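You operate a simulated robot arm through the tools that you are given. There is no shell and no other tool.

You are at the controls of a simulated robot arm. One attempt, no reset.

TASK
Pull the pin and balance the dancer arm with its weight.
Fine: the pointer ends in the green band, the black screw tight again, the arm pin out.
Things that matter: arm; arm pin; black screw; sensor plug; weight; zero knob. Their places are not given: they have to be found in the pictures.

Only the result counts: the job must be done as asked and must still hold three seconds after the hand-in. Knocking over, shifting, dropping, spilling or breaking anything else fails it.

THE ROBOT
A 7-joint arm with a fingered hand, fixed in place. Base frame: the origin is at the foot of the arm, x ahead of it, y to its left, z up. Readings come in mm, rad, newtons and seconds.
With the tool pointing down near the work surface it reaches from about 340 to 700 mm from the base axis. Its first joint turns from -1.204 to 3.002 rad. Payload 3.2 kg.
The tool frame sits at the grasp point between the pads (the TCP): z along the fingers, y along the line on which they close. The tips reach 26 mm beyond it. The gripper opens to 88 mm. The gripper's body begins 30 mm behind the TCP. The gripper is a hand of 5 fingers: y runs from the thumb to the fingers, the wrist lies at [-16, -108, -172] in the tool frame, and closing takes about 1.5 s.
Orientation is that of the tool frame in the base frame, as [roll, pitch, yaw] about the fixed x, y, z axes, in that order (R = Rz(yaw) Ry(pitch) Rx(roll)). With the fingers straight down and the wrist toward the robot, the tool's x, y and z point along [0, 1, 0], [1, 0, 0] and [0, 0, -1] of the base frame.

THE INTERFACE
- The arm moves only by the tool arm_command. Its argument "motion" is a list of rows, each an object of numbers (a shift or turn left out is 0, a gripper value left out holds the last): "x", "y", "z": the shift along the tool's x, y, z in units of 30 mm (1.0 is 30 mm); "rx", "ry", "rz": the turn, a rotation vector about the tool's x, y, z in units of 8 degrees (1.0 is 8 degrees). In form: [{"x": .., "y": .., "z": .., "rx": .., "ry": .., "rz": ..}, ...]. A call has 1 to 20 rows; each row shifts and turns the commanded pose from where the row before left it, along the tool's axes as they then stand. "claw" is the finger opening in mm, from 0 to 88, set as the call begins (left out, the last holds). A call with a number of a shift or a turn outside -1 to 1 is refused whole. A row lasts 0.2 s, in which the tool goes at most 50 mm and 0.15 rad; a call with a longer step from one row to the next is refused whole, and so is a gripper value outside its range. Where a pose cannot be reached the arm comes as near as it can. A force on the tool above 40 N (or 10 N above the force at the start of the call, whichever is more), or a blocked arm, ends the call early, and 0.2 s more pass. The fingers move at their own pace (about 72 mm/s each) and stop on an object; they squeeze with about 32 N. The grip force told is the motor's: it shows also when the fingers shut on nothing. Time passes only in rows, and 0.2 s behind the last, so rows that do not move let the fingers close. The reply holds the time, the measured pose of the TCP, the force on the tool along the base axes, the opening and the grip force, in the units named above and with some noise, with the torque about the TCP (base axes, N m) and any sound that the robot's microphone picked up.
- Cameras (640 x 400 px; columns grow to the right, rows downward): "scene" is fixed at [377.8, 654.6, 1437.9]; the picture's right is [-0.98, -0.20, 0.00], its down [-0.11, 0.56, -0.82] and it looks along [0.16, -0.81, -0.57] (base axes); focal length 329 px, centre (320, 200). "wrist" rides on the gripper at [67, -97, -117] in the tool frame; the picture's right is [-0.71, 0.33, -0.62], its down [-0.65, -0.65, 0.39] and it looks along [-0.28, 0.68, 0.68] (tool axes); focal length 234 px, centre (320, 200).
- snapshot(camera): a new picture of that camera. The clock stands still meanwhile.
- move_column(by): slides the trunk up (or, below 0, down) by that many mm; the arm rides with it, the base frame stays. It gives what a move gives, with no picture.
- set_fingers(index, middle, ring, little, thumb_bend, thumb_turn): sets how far each is bent, from 0 (flat) to 1 (curled in); at 0.3 the hand is open as for a grip, at 0.7 the pads meet at the TCP. One left out holds its place. A second passes; each finger stops where it meets its share of the squeeze, and holds until it gets a number again. A gripper value or a shape takes the hand back. It gives what a move gives, with no picture; readings hold the bend of each and the force on index, middle, ring, little, thumb and palm. thumb_turn goes from beside the hand (0) to across from the fingers (1), as for a grip.
- set_grasp(shape): the hand has 5 fingers and takes this shape, open, in about a second: jaw (thumb against the fingers, like two jaws); tri (thumb and two fingers); tip (a fingertip pinch); poke (one finger out to press); point (the index stretched); flat (the hand flat); cup (the hand cupped); fist (a fist). The gripper value then closes the fingers along that shape, each until it touches; the sizes above hold for jaw. It gives what a move gives, with no picture.
- locate(camera, pixels): there is no depth. For up to 12 entries [column, row, z] of the newest picture of that camera ("zoom" is the newest enlarged one), the place [x, y] in the base frame at which the ray of that pixel passes the height z, good to about 2 mm, but the place of the scene camera against the robot may be out by one fixed shift of up to 25 mm in any direction. The clock stands still meanwhile.
- enlarge(camera, box): a new picture of the part [left, top, right, bottom] of that camera's present view, enlarged. The clock stands still meanwhile.
- job_done(): hands the job in; it is judged then, once.

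Leave the gripper open and the arm clear of the work at the hand-in unless told otherwise.

The tools are called after "Request:" as name(argument=value, ...) on one line, values as JSON. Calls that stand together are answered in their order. arm_command: Moves the arm, as the interface text tells. Its arguments: {"type":"object","properties":{"motion":{"type":"array","items":{"type":"object","properties":{"x":{"type":"number"},"y":{"type":"number"},"z":{"type":"number"},"rx":{"type":"number"},"ry":{"type":"number"},"rz":{"type":"number"}}}},"claw":{"type":"number"}},"required":["motion"]} The other tools are called the same way: move_column (by) slides the trunk up or down; set_grasp (shape) gives the hand a shape; set_fingers (index, middle, ring, little, thumb_bend, thumb_turn) moves the fingers one by one; snapshot (camera) takes a picture; locate (camera, pixels) gives the place at which the rays of pixels pass given heights; enlarge (camera, box) takes an enlarged picture of a part of a camera's view; job_done () hands the job in.

At the start:

```text
t: 0.0
eef_pos: [488.4, -237.6, 1026.8]
tool_rot: [-3.142, -0.001, 1.57]
force: [0.0, 0.1, -0.8]
torque: [0.01, -0.02, 0.01]
finger_gap: 87.8
grip_force: 0.0
shape: jaw
bend: [0.3, 0.3, 0.3, 0.3, 0.3, 0.97]
finger forces: [0.0, 0.0, 0.1, 0.1, 0.0, 0.0]
trunk travel left (down, up): [-625.0, 215.0]
```

scene: 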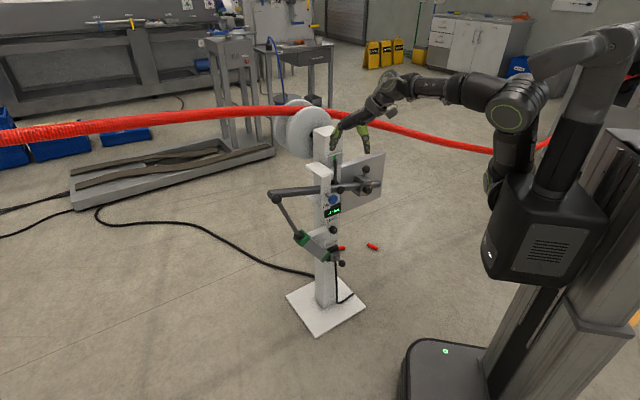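
wrist: 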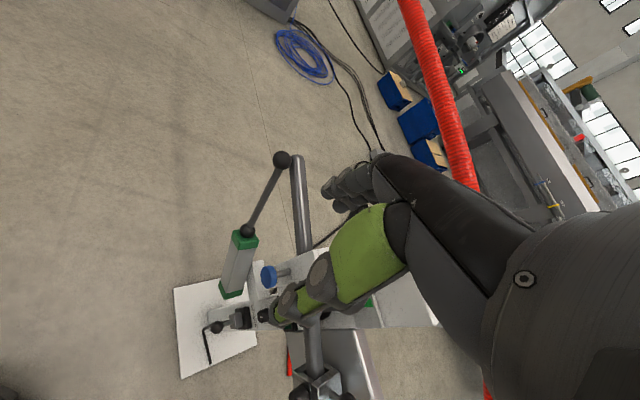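

The scene shows a white pillar with the dancer arm at about (320,190). I'll enlarge that area to identify the parts.

Request:
enlarge(camera="scene", box=[250, 120, 410, 220])

Request:
enlarge(camera="scene", box=[270, 180, 390, 270])

Request:
enlarge(camera="wrist", box=[160, 140, 440, 400])

```text
4.00 times, centred on (330, 170) of scene
```

zoom: 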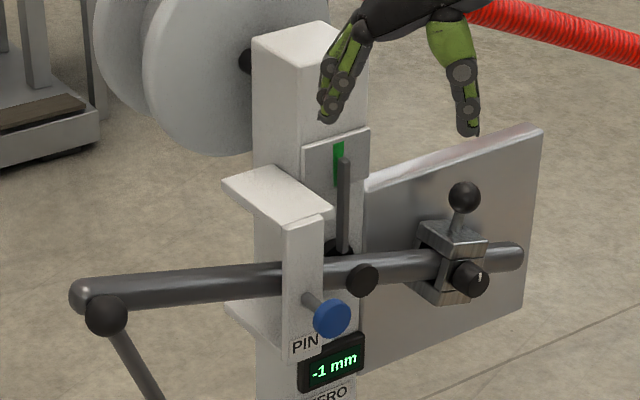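

```text
4.44 times, centred on (330, 225) of scene
```

zoom: 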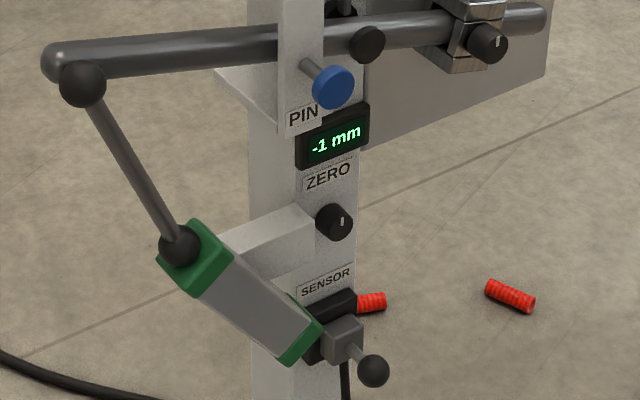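

```text
1.54 times, centred on (300, 270) of wrist
```

zoom: 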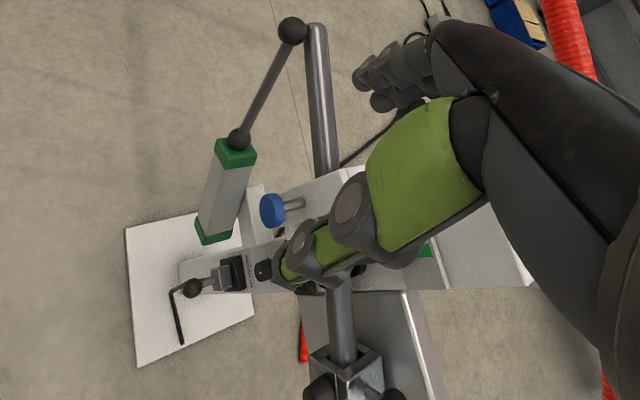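

The zoom shows a blue-headed pin, a display reading "-1 mm", a ZERO knob, and a SENSOR plug with a ball. A clamp weight with a black screw sits on the right half of the bar, and the pointer is in front of the green band. I'll locate the pillar from its base plate corners, and the parts at guessed heights.

Request:
snapshot(camera="scene")

Request:
locate(camera="scene", pixels=[[286, 296, 10], [316, 337, 10], [366, 308, 10], [318, 306, 10], [336, 300, 10], [332, 200, 850], [332, 200, 900], [332, 200, 800], [367, 190, 900], [350, 145, 1000], [350, 152, 1000]])

Request:
enlarge(camera="scene", box=[270, 240, 390, 345])

```text
taken
```

scene: 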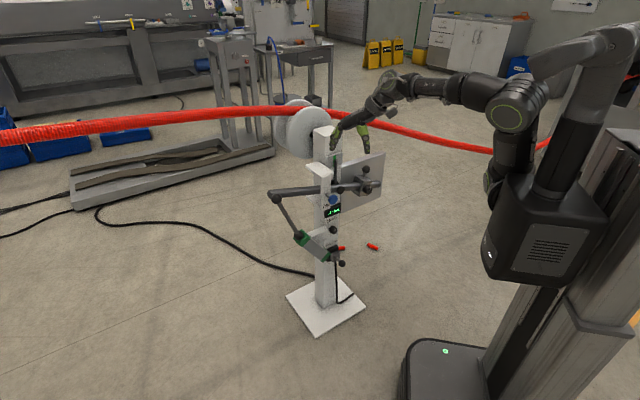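

```text
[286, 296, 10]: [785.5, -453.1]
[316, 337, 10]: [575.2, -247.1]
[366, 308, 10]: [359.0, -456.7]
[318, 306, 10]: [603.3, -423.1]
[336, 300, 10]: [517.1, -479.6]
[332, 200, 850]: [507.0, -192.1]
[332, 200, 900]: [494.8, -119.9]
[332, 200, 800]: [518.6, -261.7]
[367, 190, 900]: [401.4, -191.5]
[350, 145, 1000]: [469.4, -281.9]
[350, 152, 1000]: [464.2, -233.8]
```

```text
3.81 times, centred on (330, 292) of scene
```

zoom: 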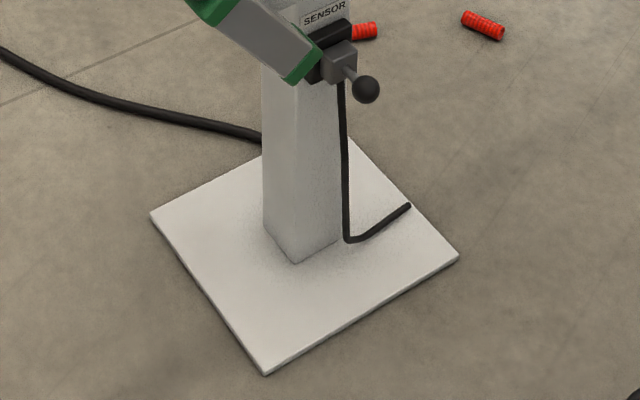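

The base plate edges run diagonally, so the labelled face points roughly at the robot. I'll triangulate the visible features using both cameras at two heights each.

Features:
- Blue pin: scene (333,199), wrist (269,276)
- Damper top ball: scene (276,197), wrist (282,160)
- Damper lower ball: wrist (247,230)
- Sensor ball: wrist (217,328), scene (342,264)

Request:
locate(camera="scene", pixels=[[333, 199.5, 700], [333, 199.5, 800], [276.5, 198, 700], [276.5, 198, 800], [344, 263.5, 350], [344, 263.5, 450], [300, 235.5, 500], [300, 235.5, 600], [366, 169, 800], [366, 169, 900], [367, 189.5, 700], [367, 189.5, 800]])

Request:
locate(camera="wrist", pixels=[[269, 276, 700], [269, 276, 800], [282, 160, 700], [282, 160, 800], [217, 328, 350], [217, 328, 450], [247, 230, 500], [247, 230, 600], [348, 397, 800], [348, 397, 900]])

```text
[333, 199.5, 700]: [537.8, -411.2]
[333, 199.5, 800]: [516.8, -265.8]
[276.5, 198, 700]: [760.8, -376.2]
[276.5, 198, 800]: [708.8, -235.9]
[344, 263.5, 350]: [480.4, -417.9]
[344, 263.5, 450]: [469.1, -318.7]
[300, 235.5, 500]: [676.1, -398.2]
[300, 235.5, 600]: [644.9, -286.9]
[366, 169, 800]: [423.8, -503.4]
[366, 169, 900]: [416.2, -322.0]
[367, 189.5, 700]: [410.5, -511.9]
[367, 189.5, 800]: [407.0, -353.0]
```

```text
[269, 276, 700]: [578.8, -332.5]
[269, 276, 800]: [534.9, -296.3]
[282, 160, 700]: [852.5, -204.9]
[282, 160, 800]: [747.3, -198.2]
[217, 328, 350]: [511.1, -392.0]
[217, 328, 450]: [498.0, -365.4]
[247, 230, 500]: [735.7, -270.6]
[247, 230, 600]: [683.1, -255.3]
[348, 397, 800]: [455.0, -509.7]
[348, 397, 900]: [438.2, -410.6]
```

Wrist and scene rays agree except for a fixed scene shift of about 24 mm in x. That puts the pin head near (547,-306,772) and the damper top ball near (718,-196,828). The structure is rotated about 45°, with its front facing the robot. I'll back the hand off and turn 45° about the tool axis for a frontal view.

Request:
arm_command(motion=[{"x": 0.64, "y": -0.76}, {"x": 0.64, "y": -0.76}, {"x": 0.64, "y": -0.76}, {"rz": 0.94}, {"rz": 0.94}, {"rz": 0.94}, {"rz": 0.94}, {"rz": 0.94}, {"rz": 0.94}])

Request:
snapshot(camera="wrist")

Request:
snapshot(camera="scene")

```text
t: 2.0
eef_pos: [497.7, -361.5, 994.8]
tool_rot: [-3.135, -0.026, 0.786]
force: [0.6, -0.1, 1.0]
torque: [0.0, -0.01, 0.03]
finger_gap: 87.8
grip_force: 0.1
shape: jaw
bend: [0.3, 0.3, 0.3, 0.3, 0.3, 0.97]
finger forces: [0.1, 0.1, 0.0, 0.1, 0.0, 0.1]
out of reach, approached as far as the arm can: row 1, 2, 3, 4, 5, 6, 7, 8, 9
trunk travel left (down, up): [-625.0, 215.0]
```

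```text
taken
```

wrist: 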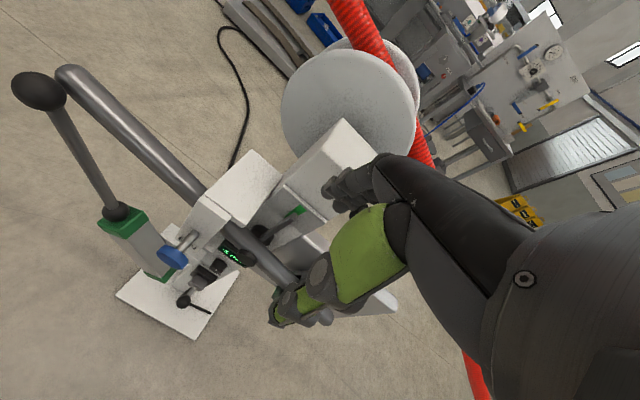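

```text
taken
```

scene: 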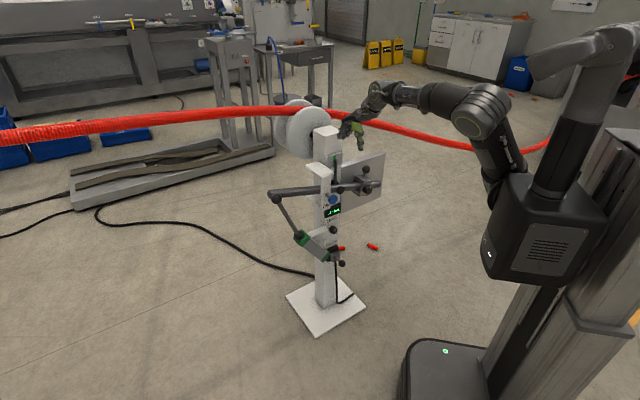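

The arm said that pose was out of reach and ended at (498,-361,995). I'll look at the arm's posture before moving again.

Request:
enlarge(camera="scene", box=[320, 10, 640, 400])

Request:
enlarge(camera="scene", box=[290, 90, 410, 210])

Request:
enlarge(camera="wrist", box=[100, 140, 340, 350])

```text
1.03 times, centred on (480, 205) of scene (not enlarged: the box is as wide or as high as the picture)
```

zoom: 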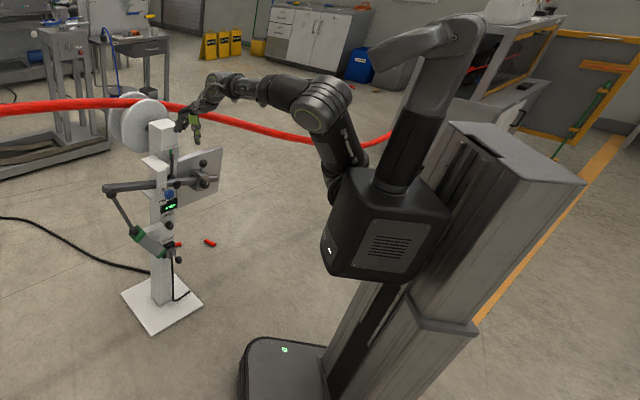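

```text
3.33 times, centred on (350, 150) of scene
```

zoom: 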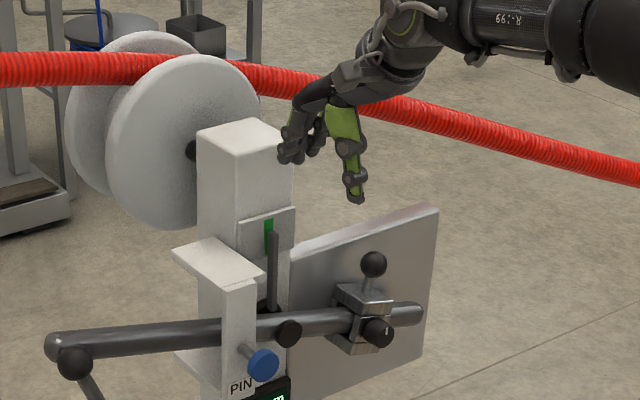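

```text
1.90 times, centred on (220, 245) of wrist
```

zoom: 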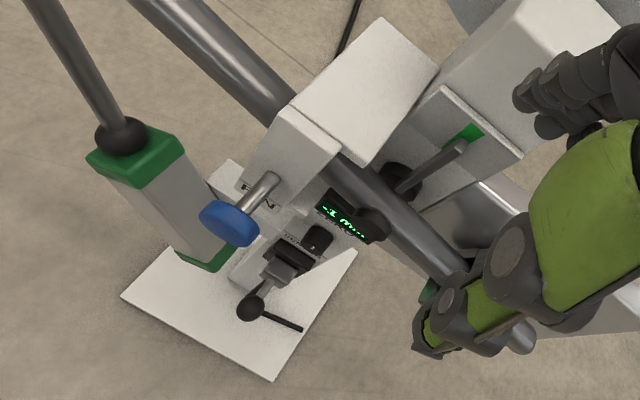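

The finger and thumb tips are near the pillar top. I'll raise the trunk to gain clearance and see how the pose responds.

Request:
move_column(by=80)

Request:
arm_command(motion=[{}])

```text
t: 3.2
eef_pos: [495.8, -362.8, 1070.7]
tool_rot: [-3.131, -0.019, 0.784]
force: [-0.4, 0.2, 0.4]
torque: [0.01, -0.01, -0.02]
finger_gap: 87.8
grip_force: 0.2
shape: jaw
bend: [0.3, 0.3, 0.3, 0.3, 0.3, 0.97]
finger forces: [0.0, 0.0, 0.1, 0.0, 0.0, 0.1]
trunk travel left (down, up): [-705.0, 135.0]
```

```text
t: 3.6
eef_pos: [495.8, -362.8, 1071.1]
tool_rot: [-3.129, -0.018, 0.783]
force: [0.3, 0.2, 0.4]
torque: [0.01, -0.05, -0.03]
finger_gap: 87.8
grip_force: 0.0
shape: jaw
bend: [0.3, 0.3, 0.3, 0.3, 0.3, 0.97]
finger forces: [0.0, 0.0, 0.1, 0.0, 0.0, 0.1]
trunk travel left (down, up): [-705.0, 135.0]
```

The trunk carries the hand rigidly, and the command reference follows the pose reached. Next I'll tilt the hand so the fingers point horizontally at the pillar's front with the wrist below. I'll hold the wrist point fixed so reach is barely affected; the TCP will rise clear.

Request:
arm_command(motion=[{"rx": -1, "y": 0.763, "z": -0.557}, {"rx": -1, "y": 0.763, "z": -0.557}, {"rx": -1, "y": 0.763, "z": -0.557}, {"rx": -1, "y": 0.763, "z": -0.557}])

```text
t: 4.6
eef_pos: [549.6, -417.2, 1155.8]
tool_rot: [2.591, -0.02, 0.783]
force: [0.0, 0.2, 0.1]
torque: [-0.01, 0.0, -0.01]
finger_gap: 87.8
grip_force: 0.0
shape: jaw
bend: [0.3, 0.3, 0.3, 0.3, 0.3, 0.97]
finger forces: [0.0, 0.0, 0.0, 0.1, 0.0, 0.0]
trunk travel left (down, up): [-705.0, 135.0]
```

No reach problem. I'll continue the tilt.

Request:
arm_command(motion=[{"rx": -1, "y": 0.763, "z": -0.557}, {"rx": -1, "y": 0.763, "z": -0.557}, {"rx": -1, "y": 0.763, "z": -0.557}, {"rx": -1, "y": 0.763, "z": -0.557}, {"rx": -1, "y": 0.763, "z": -0.557}, {"rx": -1, "y": 0.763, "z": -0.557}, {"rx": -1, "y": 0.763, "z": -0.557}])

Request:
snapshot(camera="scene")

```text
t: 6.2
eef_pos: [543.5, -406.5, 1349.3]
tool_rot: [1.605, -0.006, 0.795]
force: [-0.3, 0.1, -0.3]
torque: [-0.03, 0.0, 0.03]
finger_gap: 87.8
grip_force: 0.1
shape: jaw
bend: [0.3, 0.3, 0.3, 0.3, 0.3, 0.97]
finger forces: [0.0, 0.0, 0.0, 0.1, 0.1, 0.0]
trunk travel left (down, up): [-705.0, 135.0]
```

```text
taken
```

scene: 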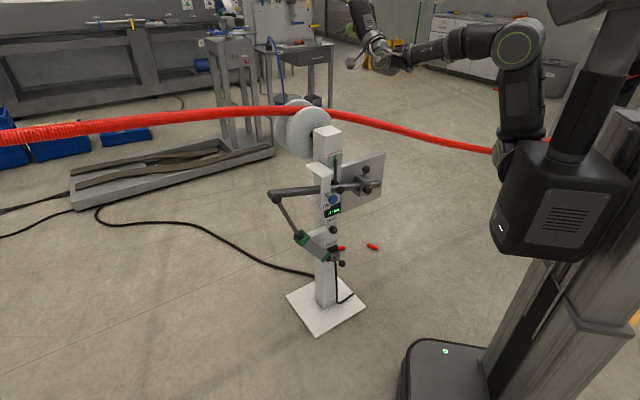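

The fingers are now horizontal. I'll back away along the tool axis while still high, to test how far the hand can retract.

Request:
arm_command(motion=[{"z": -1, "rx": -0.25}, {"z": -1}, {"z": -1}, {"z": -1}])

```text
t: 7.2
eef_pos: [510.1, -351.2, 1339.0]
tool_rot: [1.572, -0.007, 0.793]
force: [0.6, -0.2, -1.2]
torque: [0.02, -0.01, 0.01]
finger_gap: 87.8
grip_force: 0.1
shape: jaw
bend: [0.3, 0.3, 0.3, 0.3, 0.3, 0.97]
finger forces: [0.1, 0.0, 0.0, 0.0, 0.0, 0.0]
out of reach, approached as far as the arm can: row 2, 3, 4
trunk travel left (down, up): [-705.0, 135.0]
```

Retracting stops when the wrist is high relative to the shoulder. I'll lower the hand with the arm to about z=1110, which is still above the pillar, and then try retracting again.

Request:
arm_command(motion=[{"y": -1}, {"y": -1}, {"y": -1}, {"y": -1}, {"y": -1}, {"y": -1}, {"y": -1}, {"z": -1}, {"z": -1}, {"z": -1}, {"z": -1}])

```text
t: 9.6
eef_pos: [425.6, -264.8, 1129.3]
tool_rot: [1.571, -0.005, 0.795]
force: [0.5, 0.3, -0.6]
torque: [0.01, 0.01, -0.01]
finger_gap: 87.8
grip_force: 0.0
shape: jaw
bend: [0.3, 0.3, 0.3, 0.3, 0.3, 0.97]
finger forces: [0.0, 0.0, 0.0, 0.0, 0.0, 0.1]
trunk travel left (down, up): [-705.0, 135.0]
```

It now retracts freely. I'll back off further and descend in front of the device.

Request:
arm_command(motion=[{"z": -1}, {"z": -1}, {"z": -1}, {"y": -1}, {"y": -1}, {"y": -1}, {"y": -1}, {"y": -1}, {"y": -1}])

Request:
snapshot(camera="scene")

Request:
snapshot(camera="wrist")

```text
t: 11.6
eef_pos: [486.6, -171.1, 1021.9]
tool_rot: [1.593, -0.018, 0.776]
force: [0.1, 0.0, -0.2]
torque: [0.0, -0.02, -0.02]
finger_gap: 87.8
grip_force: 0.1
shape: jaw
bend: [0.3, 0.3, 0.3, 0.3, 0.3, 0.97]
finger forces: [0.0, 0.1, 0.0, 0.0, 0.1, 0.0]
out of reach, approached as far as the arm can: row 1, 2, 3, 4, 5, 6, 7, 8, 9
trunk travel left (down, up): [-705.0, 135.0]
```

```text
taken
```

scene: 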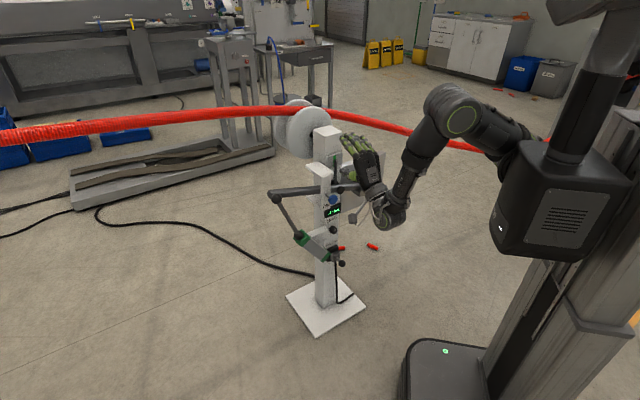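

```text
taken
```

wrist: 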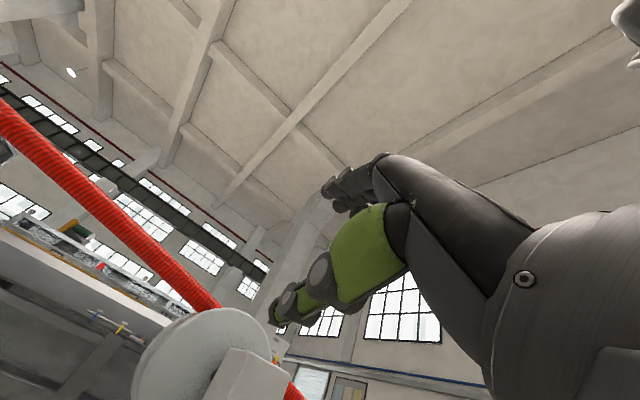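

That retraction went beyond the inner reach limit, so the hand drifted sideways to (487,-171,1022). It is still well in front of the structure. I'll descend here with no further retraction.

Request:
arm_command(motion=[{"y": -1}, {"y": -1}, {"y": -1}, {"y": -1}])

```text
t: 12.6
eef_pos: [527.1, -171.3, 915.0]
tool_rot: [1.575, -0.003, 0.794]
force: [0.3, -0.4, -0.1]
torque: [0.0, 0.0, 0.0]
finger_gap: 87.9
grip_force: 0.0
shape: jaw
bend: [0.3, 0.3, 0.3, 0.3, 0.3, 0.97]
finger forces: [0.1, 0.0, 0.0, 0.0, 0.1, 0.0]
out of reach, approached as far as the arm can: row 1, 2, 3, 4
trunk travel left (down, up): [-705.0, 135.0]
```

The wrist limits this posture when the hand is low relative to the shoulder. The earlier good zone was TCP z≈1130 at this trunk height. I'll lower the trunk by about 357 mm in stages and bring the hand back up relative to the trunk.

Request:
move_column(by=-180)

Request:
arm_command(motion=[{"y": 1}, {"y": 1}, {"y": 1}, {"y": 1}, {"y": 1}, {"y": 1}])

Request:
move_column(by=-177)

Request:
snapshot(camera="scene")

Request:
snapshot(camera="wrist")

```text
t: 14.6
eef_pos: [526.5, -172.5, 735.9]
tool_rot: [1.574, -0.003, 0.792]
force: [-0.7, 0.1, -0.1]
torque: [0.0, 0.03, 0.02]
finger_gap: 88.2
grip_force: 0.0
shape: jaw
bend: [0.3, 0.3, 0.3, 0.3, 0.3, 0.97]
finger forces: [0.0, 0.1, 0.1, 0.0, 0.0, 0.1]
trunk travel left (down, up): [-525.0, 315.0]
```

```text
t: 16.1
eef_pos: [522.4, -189.3, 833.8]
tool_rot: [1.715, 0.111, 0.765]
force: [0.7, 0.9, -0.5]
torque: [-0.04, -0.02, 0.01]
finger_gap: 88.0
grip_force: 0.0
shape: jaw
bend: [0.3, 0.3, 0.3, 0.3, 0.3, 0.97]
finger forces: [0.0, 0.1, 0.0, 0.1, 0.1, 0.1]
trunk travel left (down, up): [-525.0, 315.0]
stopped in row 6: the arm was blocked; the commanded pose is now the measured one
```

```text
t: 18.0
eef_pos: [522.2, -187.2, 658.7]
tool_rot: [1.712, 0.107, 0.764]
force: [0.9, 0.0, -0.1]
torque: [0.01, -0.03, -0.01]
finger_gap: 87.8
grip_force: 0.1
shape: jaw
bend: [0.3, 0.3, 0.3, 0.3, 0.3, 0.97]
finger forces: [0.1, 0.0, 0.0, 0.0, 0.0, 0.0]
trunk travel left (down, up): [-348.0, 492.0]
```

```text
taken
```

scene: 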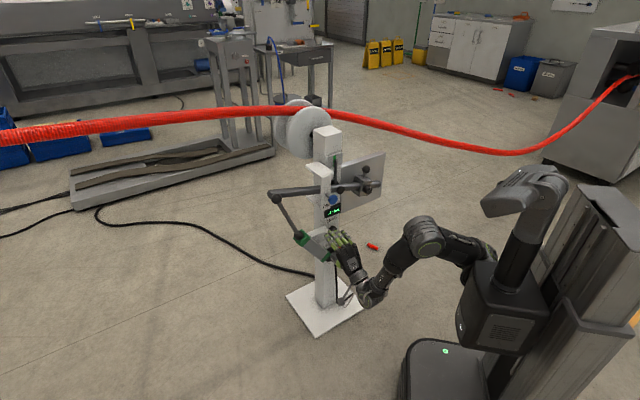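

```text
taken
```

wrist: 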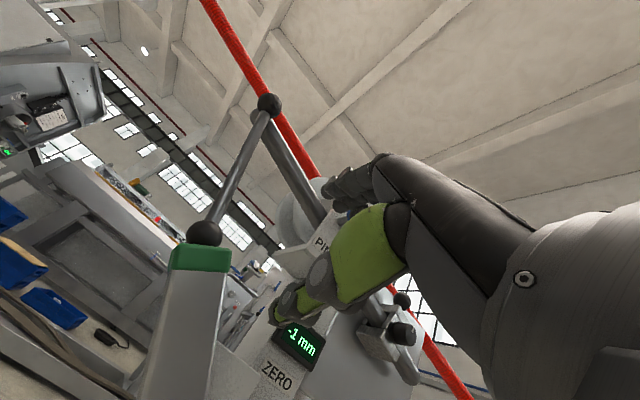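

Now the display "-1 mm", ZERO, the weight with its black screw (402,333) and the damper are visible from the front. I'll straighten the tool orientation and shift right toward the middle, staying back.

Request:
arm_command(motion=[{"rx": -0.5, "rz": 0.38, "ry": 0.1}, {"rx": -0.5, "rz": 0.38, "ry": 0.1}, {"x": -1}, {"x": -1}, {"x": -1}, {"x": -1}])

Request:
snapshot(camera="wrist")

```text
t: 19.4
eef_pos: [490.9, -260.4, 697.9]
tool_rot: [1.575, 0.007, 0.789]
force: [-0.7, -0.1, 0.1]
torque: [0.0, 0.01, 0.03]
finger_gap: 88.0
grip_force: 0.2
shape: jaw
bend: [0.3, 0.3, 0.3, 0.3, 0.3, 0.97]
finger forces: [0.0, 0.1, 0.1, 0.0, 0.0, 0.0]
out of reach, approached as far as the arm can: row 3, 4, 5, 6
trunk travel left (down, up): [-348.0, 492.0]
```

```text
taken
```

wrist: 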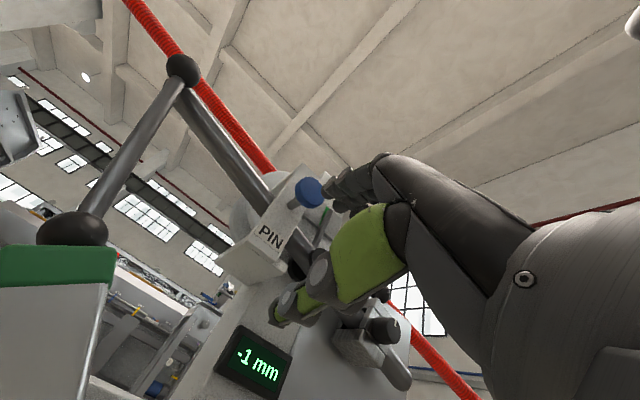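

The view is now frontal: blue pin head at (308,193), black screw at (385,330), "-1 mm" display at (257,362). I'll get rays from this view to triangulate with the earlier views.

Request:
locate(camera="wrist", pixels=[[308, 193, 750], [308, 193, 800], [385, 331, 700], [385, 331, 750], [385, 331, 800], [182, 69, 800], [182, 69, 850]])

Request:
enlarge(camera="wrist", box=[200, 130, 440, 400])

Request:
enlarge(camera="scene", box=[260, 140, 420, 290])

```text
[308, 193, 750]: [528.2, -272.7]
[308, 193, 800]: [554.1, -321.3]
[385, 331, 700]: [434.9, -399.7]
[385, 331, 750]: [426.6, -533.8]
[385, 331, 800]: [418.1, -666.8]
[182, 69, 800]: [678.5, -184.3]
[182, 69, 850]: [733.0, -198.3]
```

```text
1.48 times, centred on (320, 265) of wrist
```

zoom: 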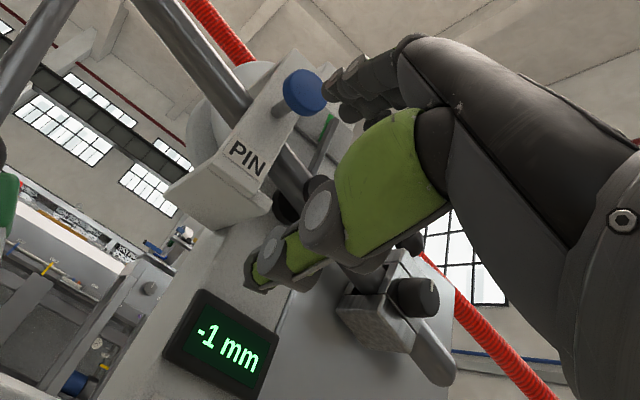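

```text
2.67 times, centred on (340, 215) of scene
```

zoom: 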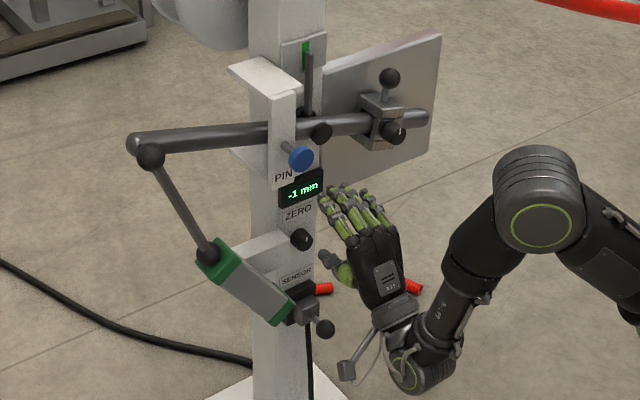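

Pin head triangulates to about (544,-303,780). The weight's screw comes out near (431,-473,727), which would mean the bar slopes, so I'll check further points: bar right end, pivot disc and weight ball.

Request:
locate(camera="scene", pixels=[[381, 184, 700], [381, 184, 800], [366, 169, 750], [366, 169, 850], [340.5, 190, 700], [340.5, 190, 800], [333, 199, 780], [335, 158.5, 850], [338, 181, 780]])

Request:
locate(camera="wrist", pixels=[[402, 384, 650], [402, 384, 700], [383, 296, 750], [383, 296, 800], [257, 362, 650], [257, 362, 700], [295, 270, 750], [295, 270, 800]])

Request:
enlarge(camera="scene", box=[300, 140, 400, 220])

Request:
enlarge(camera="wrist", box=[310, 260, 450, 400])

```text
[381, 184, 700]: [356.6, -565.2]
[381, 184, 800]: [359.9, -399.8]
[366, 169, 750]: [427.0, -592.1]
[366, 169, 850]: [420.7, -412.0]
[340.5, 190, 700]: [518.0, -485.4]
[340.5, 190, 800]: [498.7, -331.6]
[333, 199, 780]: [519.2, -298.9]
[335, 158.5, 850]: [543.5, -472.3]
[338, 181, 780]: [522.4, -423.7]
```

```text
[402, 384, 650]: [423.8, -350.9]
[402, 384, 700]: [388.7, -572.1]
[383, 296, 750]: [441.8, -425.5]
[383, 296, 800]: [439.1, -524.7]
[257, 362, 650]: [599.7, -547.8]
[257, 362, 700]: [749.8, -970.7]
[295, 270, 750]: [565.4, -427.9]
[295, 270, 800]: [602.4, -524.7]
```

```text
5.00 times, centred on (350, 180) of scene
```

zoom: 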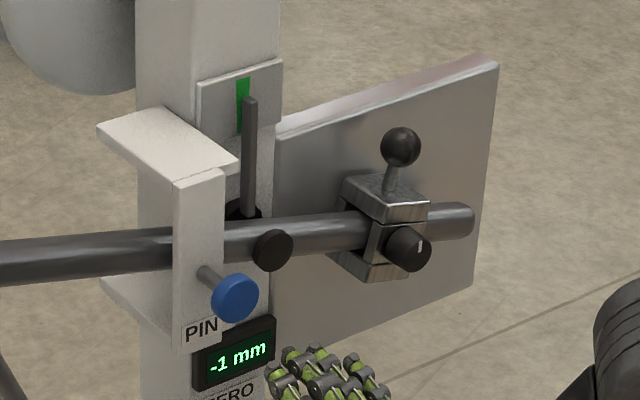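

```text
2.86 times, centred on (380, 330) of wrist
```

zoom: 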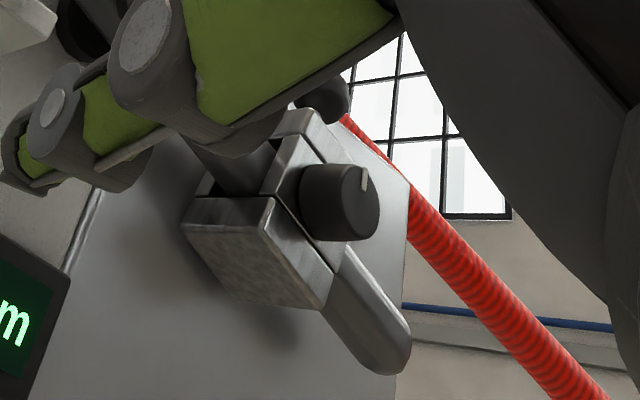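

The points fit a bar tilted about 15° down to the right, with its centreline at the pin (z≈780). The pivot is near the pillar centre, and the weight's screw is near (431,-473,727). The TCP is already in line with the pin sideways, so I'll raise the hand about 82 mm with the arm, leaving the forward distance unchanged.

Request:
arm_command(motion=[{"y": 0.9}, {"y": 0.9}, {"y": 0.93}])

Request:
snapshot(camera="wrist")

Request:
enlarge(camera="scene", box=[290, 140, 410, 230])

```text
t: 20.2
eef_pos: [491.7, -259.3, 780.8]
tool_rot: [1.571, 0.004, 0.789]
force: [0.4, 0.3, -0.4]
torque: [0.03, -0.03, 0.01]
finger_gap: 87.9
grip_force: 0.0
shape: jaw
bend: [0.3, 0.3, 0.3, 0.3, 0.3, 0.97]
finger forces: [0.1, 0.1, 0.0, 0.0, 0.0, 0.0]
trunk travel left (down, up): [-348.0, 492.0]
```

```text
taken
```

wrist: 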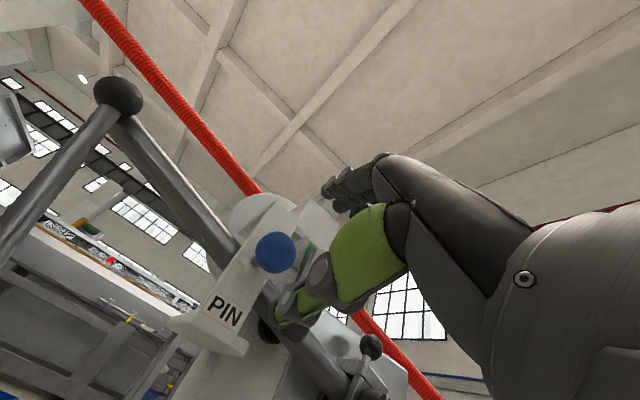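

```text
4.44 times, centred on (350, 185) of scene
```

zoom: 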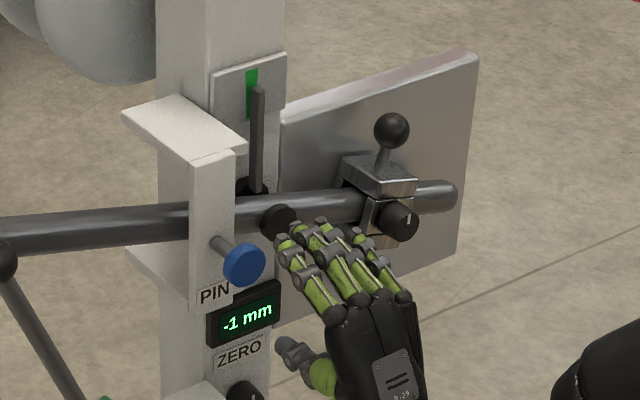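

The pin head is now at (275,252) in the wrist view. I'll refine its position from this view.

Request:
locate(camera="wrist", pixels=[[275, 252, 770], [275, 252, 780], [275, 252, 790], [371, 345, 780], [371, 345, 800], [357, 388, 720], [357, 388, 740]])

Request:
enlarge(camera="wrist", box=[160, 170, 420, 400])

```text
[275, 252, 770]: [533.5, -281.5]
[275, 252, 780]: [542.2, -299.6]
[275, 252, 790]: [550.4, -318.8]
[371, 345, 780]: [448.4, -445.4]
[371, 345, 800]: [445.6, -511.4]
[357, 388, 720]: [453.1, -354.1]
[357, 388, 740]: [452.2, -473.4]
```

```text
1.74 times, centred on (290, 285) of wrist
```

zoom: 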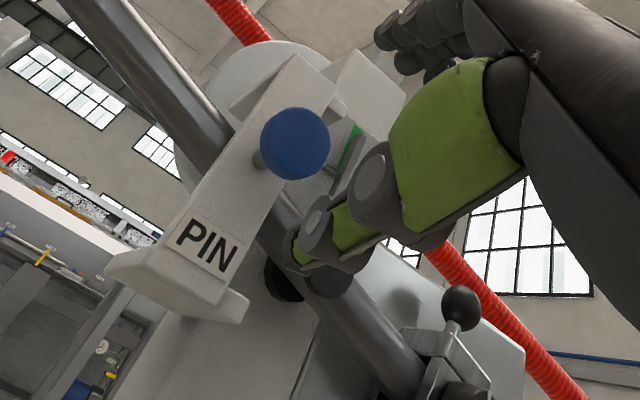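

The pin head is confirmed near (543,-302,781). I'll shift 6 mm sideways and advance about 58 mm toward it with the hand open.

Request:
arm_command(motion=[{"x": 0.2}, {"z": 0.65}, {"z": 0.65}, {"z": 0.65}], claw=88)

Request:
enlarge(camera="wrist", box=[160, 170, 420, 400])

Request:
enlarge(camera="scene", box=[290, 150, 410, 240])

```text
t: 21.2
eef_pos: [537.4, -297.5, 779.0]
tool_rot: [1.571, 0.006, 0.787]
force: [-0.1, 1.3, 0.3]
torque: [-0.02, -0.01, -0.03]
finger_gap: 88.1
grip_force: 0.1
shape: jaw
bend: [0.3, 0.3, 0.3, 0.3, 0.3, 0.97]
finger forces: [0.0, 0.0, 0.0, 0.0, 0.1, 0.1]
trunk travel left (down, up): [-348.0, 492.0]
```

```text
1.74 times, centred on (290, 285) of wrist
```

zoom: 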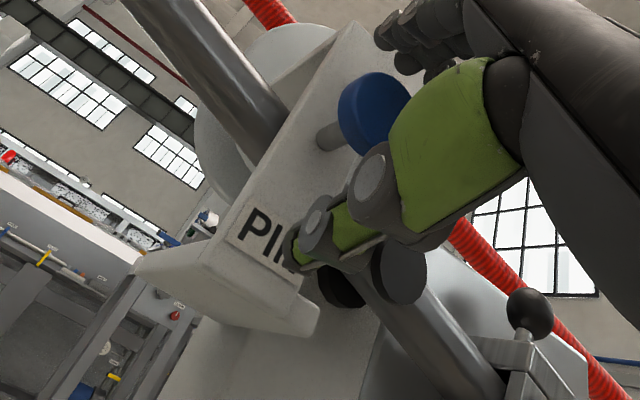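

```text
4.44 times, centred on (350, 195) of scene
```

zoom: 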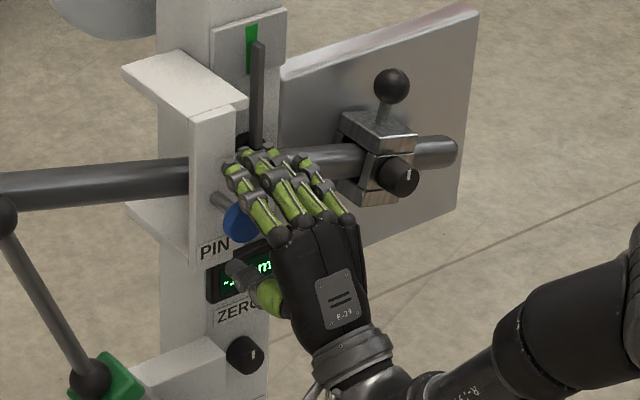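

The head sits between thumb and fingers. I'll advance 6 mm more and close on the head.

Request:
arm_command(motion=[{"z": 0.2}])

Request:
arm_command(motion=[{}, {}, {}, {}, {}, {}, {}, {}, {}], claw=0)

Request:
enlarge(camera="scene", box=[290, 150, 410, 240])

Request:
enlarge(camera="wrist", box=[160, 170, 420, 400])

```text
t: 21.6
eef_pos: [540.2, -302.2, 778.6]
tool_rot: [1.57, 0.003, 0.792]
force: [0.7, -0.4, -0.4]
torque: [0.01, 0.01, -0.03]
finger_gap: 88.0
grip_force: 0.1
shape: jaw
bend: [0.3, 0.3, 0.3, 0.3, 0.3, 0.97]
finger forces: [0.0, 0.0, 0.0, 0.0, 0.0, 0.0]
trunk travel left (down, up): [-348.0, 492.0]
```

```text
t: 23.6
eef_pos: [541.2, -302.0, 778.7]
tool_rot: [1.573, 0.005, 0.789]
force: [-0.8, 0.1, -4.8]
torque: [-0.21, -0.19, 0.02]
finger_gap: 26.3
grip_force: 31.9
shape: jaw
bend: [0.54, 0.74, 0.72, 0.62, 0.48, 1.0]
finger forces: [16.6, 6.3, 0.0, 0.1, 29.8, 0.0]
trunk travel left (down, up): [-348.0, 492.0]
```

```text
4.44 times, centred on (350, 195) of scene
```

zoom: 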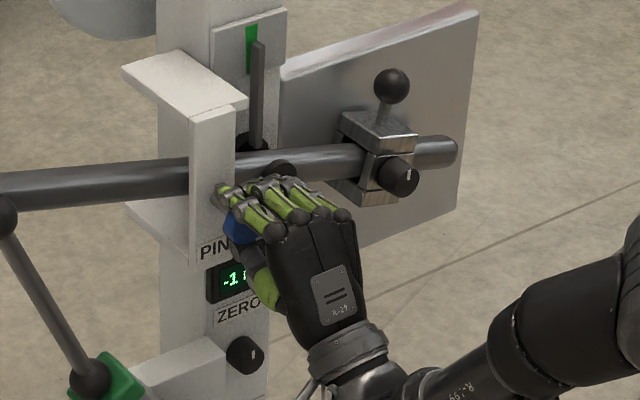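

```text
1.74 times, centred on (290, 285) of wrist
```

zoom: 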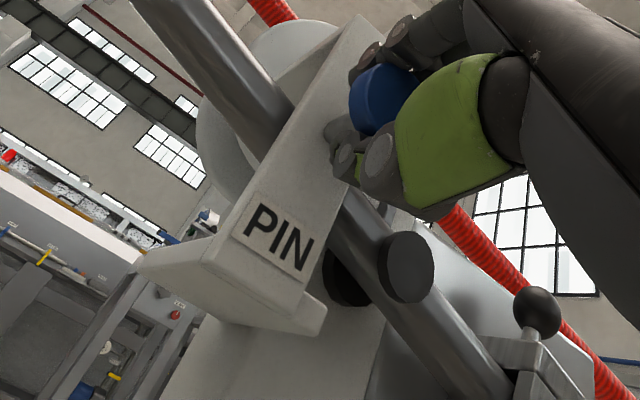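

Firm grip: gap 26 mm, thumb 30 N against index and middle. I'll pull straight out, first 30 mm.

Request:
arm_command(motion=[{"z": -0.33}, {"z": -0.33}, {"z": -0.34}])

Request:
enlarge(camera="scene", box=[290, 150, 410, 240])

```text
t: 24.4
eef_pos: [521.6, -282.5, 778.6]
tool_rot: [1.572, 0.002, 0.789]
force: [8.6, -7.2, -1.5]
torque: [-0.19, -0.19, 0.01]
finger_gap: 25.8
grip_force: 31.7
shape: jaw
bend: [0.54, 0.74, 0.72, 0.62, 0.48, 1.0]
finger forces: [18.0, 7.8, 0.0, 0.0, 31.0, 0.1]
trunk travel left (down, up): [-348.0, 492.0]
```

```text
4.44 times, centred on (350, 195) of scene
```

zoom: 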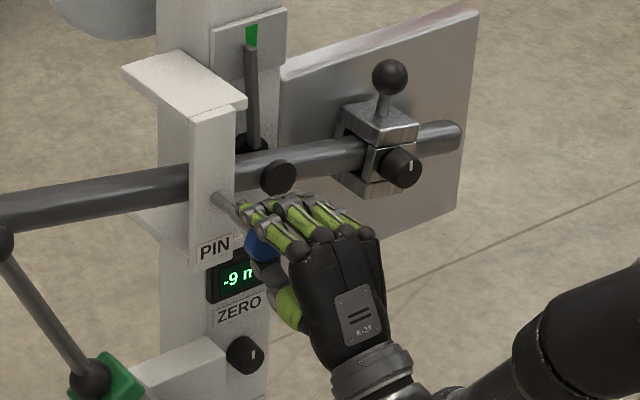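

The arm is free: the display reads -9 and the pointer swung left, so the weight must go outward (right). The pin still slides with about 11 N of drag. I'll keep pulling.

Request:
arm_command(motion=[{"z": -0.33}, {"z": -0.33}, {"z": -0.34}])

Request:
enlarge(camera="scene", box=[290, 150, 410, 240])

```text
t: 24.9
eef_pos: [517.8, -281.2, 776.6]
tool_rot: [1.582, 0.001, 0.782]
force: [29.0, -20.8, 2.6]
torque: [-0.15, -0.04, 0.0]
finger_gap: 25.0
grip_force: 31.9
shape: jaw
bend: [0.53, 0.73, 0.72, 0.62, 0.49, 1.0]
finger forces: [19.6, 9.5, 0.0, 0.0, 34.2, 0.1]
trunk travel left (down, up): [-348.0, 492.0]
stopped in row 2: the force on the tool passed its limit at 47 N (the readings are from after the stop); the commanded pose is now the measured one
```

```text
4.44 times, centred on (350, 195) of scene
```

zoom: 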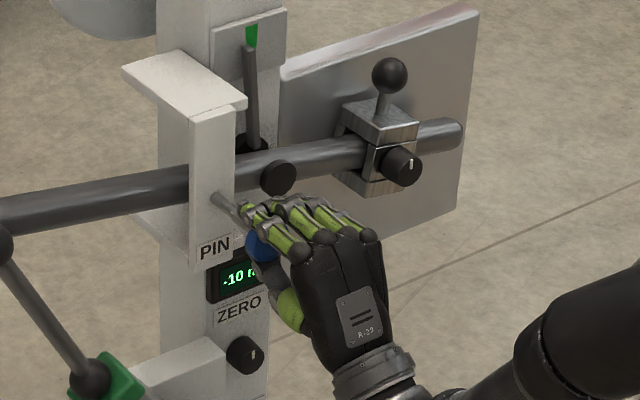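

The pin hit its captive stop at about 31 mm of travel and the arm is free. I'll ease forward 1 mm, open the hand, and see whether the pin stays out.

Request:
arm_command(motion=[{"z": 0.05}, {}])

Request:
arm_command(motion=[{}, {}, {}, {}, {}, {}], claw=88)

Request:
enlarge(camera="wrist", box=[160, 170, 420, 400])

Request:
enlarge(camera="scene", box=[290, 150, 410, 240])

```text
t: 25.4
eef_pos: [519.1, -280.9, 776.5]
tool_rot: [1.576, 0.001, 0.784]
force: [27.6, -21.2, 5.0]
torque: [-0.15, 0.0, -0.04]
finger_gap: 25.0
grip_force: 31.8
shape: jaw
bend: [0.53, 0.73, 0.72, 0.62, 0.49, 1.0]
finger forces: [20.2, 9.8, 0.1, 0.0, 32.7, 0.1]
trunk travel left (down, up): [-348.0, 492.0]
```

```text
t: 26.9
eef_pos: [516.3, -278.8, 779.5]
tool_rot: [1.571, 0.001, 0.787]
force: [0.2, -0.5, 0.3]
torque: [0.02, 0.01, 0.02]
finger_gap: 87.8
grip_force: 0.1
shape: jaw
bend: [0.3, 0.3, 0.3, 0.3, 0.3, 0.97]
finger forces: [0.0, 0.0, 0.1, 0.1, 0.0, 0.1]
trunk travel left (down, up): [-348.0, 492.0]
```

```text
1.74 times, centred on (290, 285) of wrist
```

zoom: 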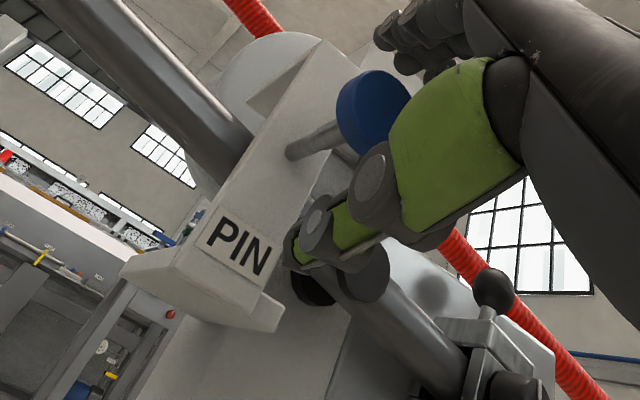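

```text
4.44 times, centred on (350, 195) of scene
```

zoom: 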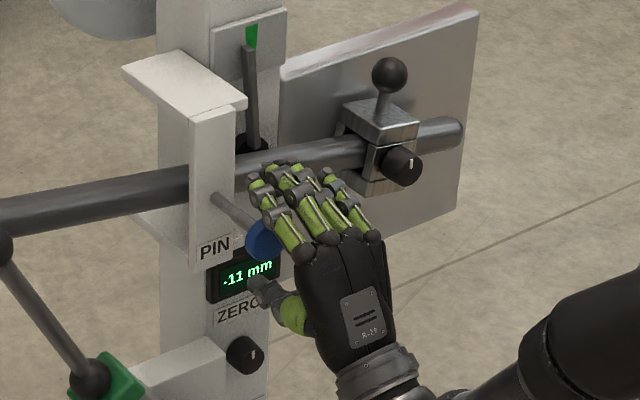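

The pin stays out, and the display settles toward -11 mm. Next is the black screw on the weight. I'll back off 42 mm, then move right along the front in steps.

Request:
arm_command(motion=[{"z": -0.7}, {"z": -0.7}, {"x": -1}, {"x": -1}, {"x": -1}])

Request:
snapshot(camera="wrist")

Request:
enlarge(camera="scene", box=[290, 140, 410, 230])

```text
t: 28.1
eef_pos: [421.7, -310.4, 780.1]
tool_rot: [1.571, 0.0, 0.786]
force: [-0.6, -0.2, 0.1]
torque: [0.01, 0.01, 0.01]
finger_gap: 87.7
grip_force: 0.1
shape: jaw
bend: [0.3, 0.3, 0.3, 0.3, 0.3, 0.97]
finger forces: [0.0, 0.0, 0.0, 0.0, 0.1, 0.0]
trunk travel left (down, up): [-348.0, 492.0]
```

```text
taken
```

wrist: 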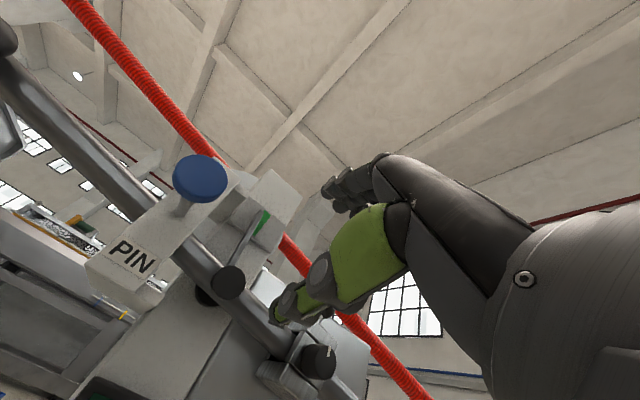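

```text
4.44 times, centred on (350, 185) of scene
```

zoom: 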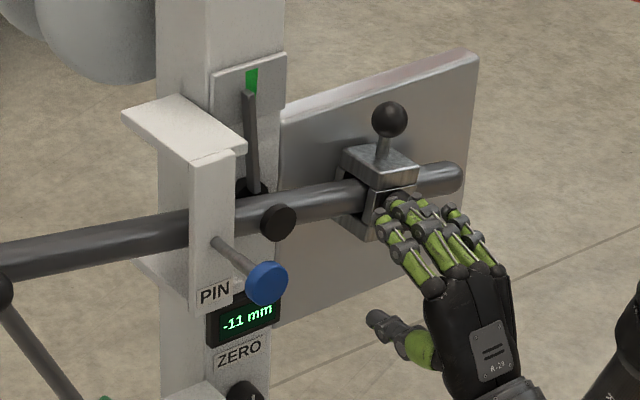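

The screw head is now at (317,360) in the wrist view, and the thumb and fingers are near its height. I'll locate it in this view for a new fix.

Request:
locate(camera="wrist", pixels=[[318, 361, 720], [318, 361, 730], [318, 361, 740], [318, 361, 750]])

Request:
enlarge(camera="wrist", box=[160, 170, 420, 400])

```text
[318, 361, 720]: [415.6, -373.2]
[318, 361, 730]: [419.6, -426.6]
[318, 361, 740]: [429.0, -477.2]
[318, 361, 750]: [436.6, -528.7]
```

```text
1.74 times, centred on (290, 285) of wrist
```

zoom: 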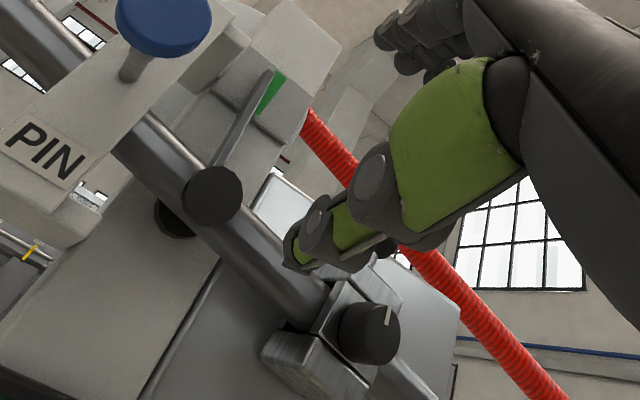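

The screw head is at about (428,-473,739). I'll lower the trunk 41 mm, move forward 27 mm and then right 110 mm, keeping the fingertips about 60 mm in front of the knob.

Request:
move_column(by=-41)

Request:
arm_command(motion=[{"z": 0.9}, {"x": -0.92}, {"x": -0.92}, {"x": -0.92}, {"x": -0.92}])

Request:
snapshot(camera="wrist")

Request:
enlarge(camera="scene", box=[290, 140, 410, 230])

```text
t: 28.9
eef_pos: [423.2, -310.5, 739.3]
tool_rot: [1.572, 0.0, 0.783]
force: [-0.5, -0.2, 0.1]
torque: [0.0, 0.01, 0.01]
finger_gap: 87.9
grip_force: 0.0
shape: jaw
bend: [0.3, 0.3, 0.3, 0.3, 0.3, 0.97]
finger forces: [0.0, 0.0, 0.0, 0.1, 0.0, 0.0]
trunk travel left (down, up): [-307.0, 533.0]
```

```text
t: 30.1
eef_pos: [407.1, -363.1, 740.6]
tool_rot: [1.572, 0.0, 0.78]
force: [0.0, -0.5, -0.2]
torque: [0.01, 0.0, -0.01]
finger_gap: 87.8
grip_force: 0.1
shape: jaw
bend: [0.3, 0.3, 0.3, 0.3, 0.3, 0.97]
finger forces: [0.0, 0.1, 0.1, 0.1, 0.0, 0.0]
out of reach, approached as far as the arm can: row 3, 4, 5
trunk travel left (down, up): [-307.0, 533.0]
```

```text
taken
```

wrist: 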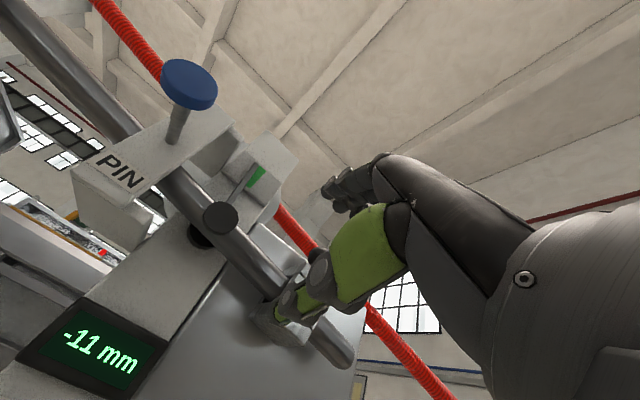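

```text
4.44 times, centred on (350, 185) of scene
```

zoom: 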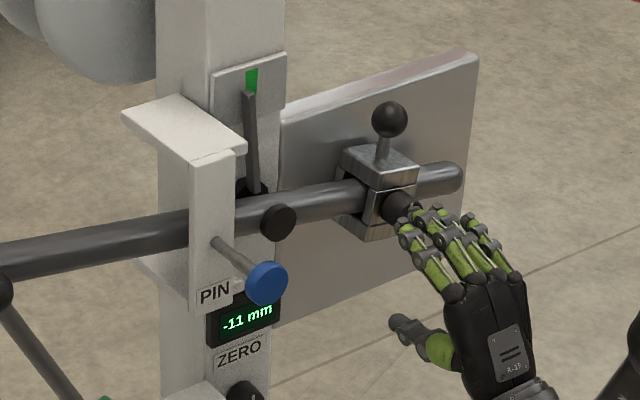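

Sideways is limited at this radius, so I'll approach diagonally, forward and right together. The open hand straddles the knob vertically. First, half the way.

Request:
arm_command(motion=[{"z": 0.5}, {"x": -0.4, "z": 0.5}, {"x": -0.5, "z": 0.4}])

Request:
enlarge(camera="scene", box=[310, 150, 410, 225])

```text
t: 30.9
eef_pos: [435.1, -380.0, 745.3]
tool_rot: [1.57, 0.001, 0.778]
force: [0.5, 0.3, 0.3]
torque: [0.01, 0.01, 0.03]
finger_gap: 87.7
grip_force: 0.1
shape: jaw
bend: [0.3, 0.3, 0.3, 0.3, 0.3, 0.97]
finger forces: [0.0, 0.0, 0.0, 0.1, 0.1, 0.1]
out of reach, approached as far as the arm can: row 1, 2, 3
trunk travel left (down, up): [-307.0, 533.0]
```

```text
5.33 times, centred on (360, 188) of scene
```

zoom: 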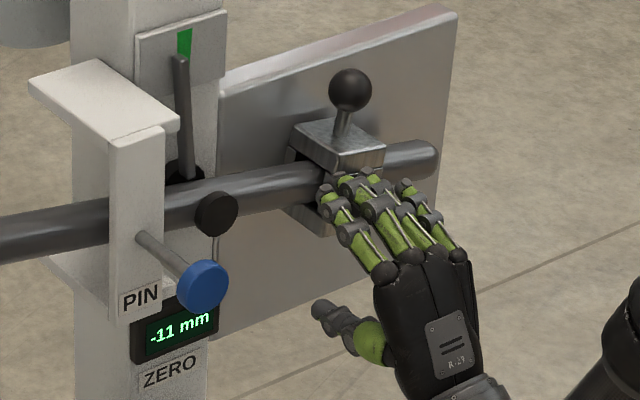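

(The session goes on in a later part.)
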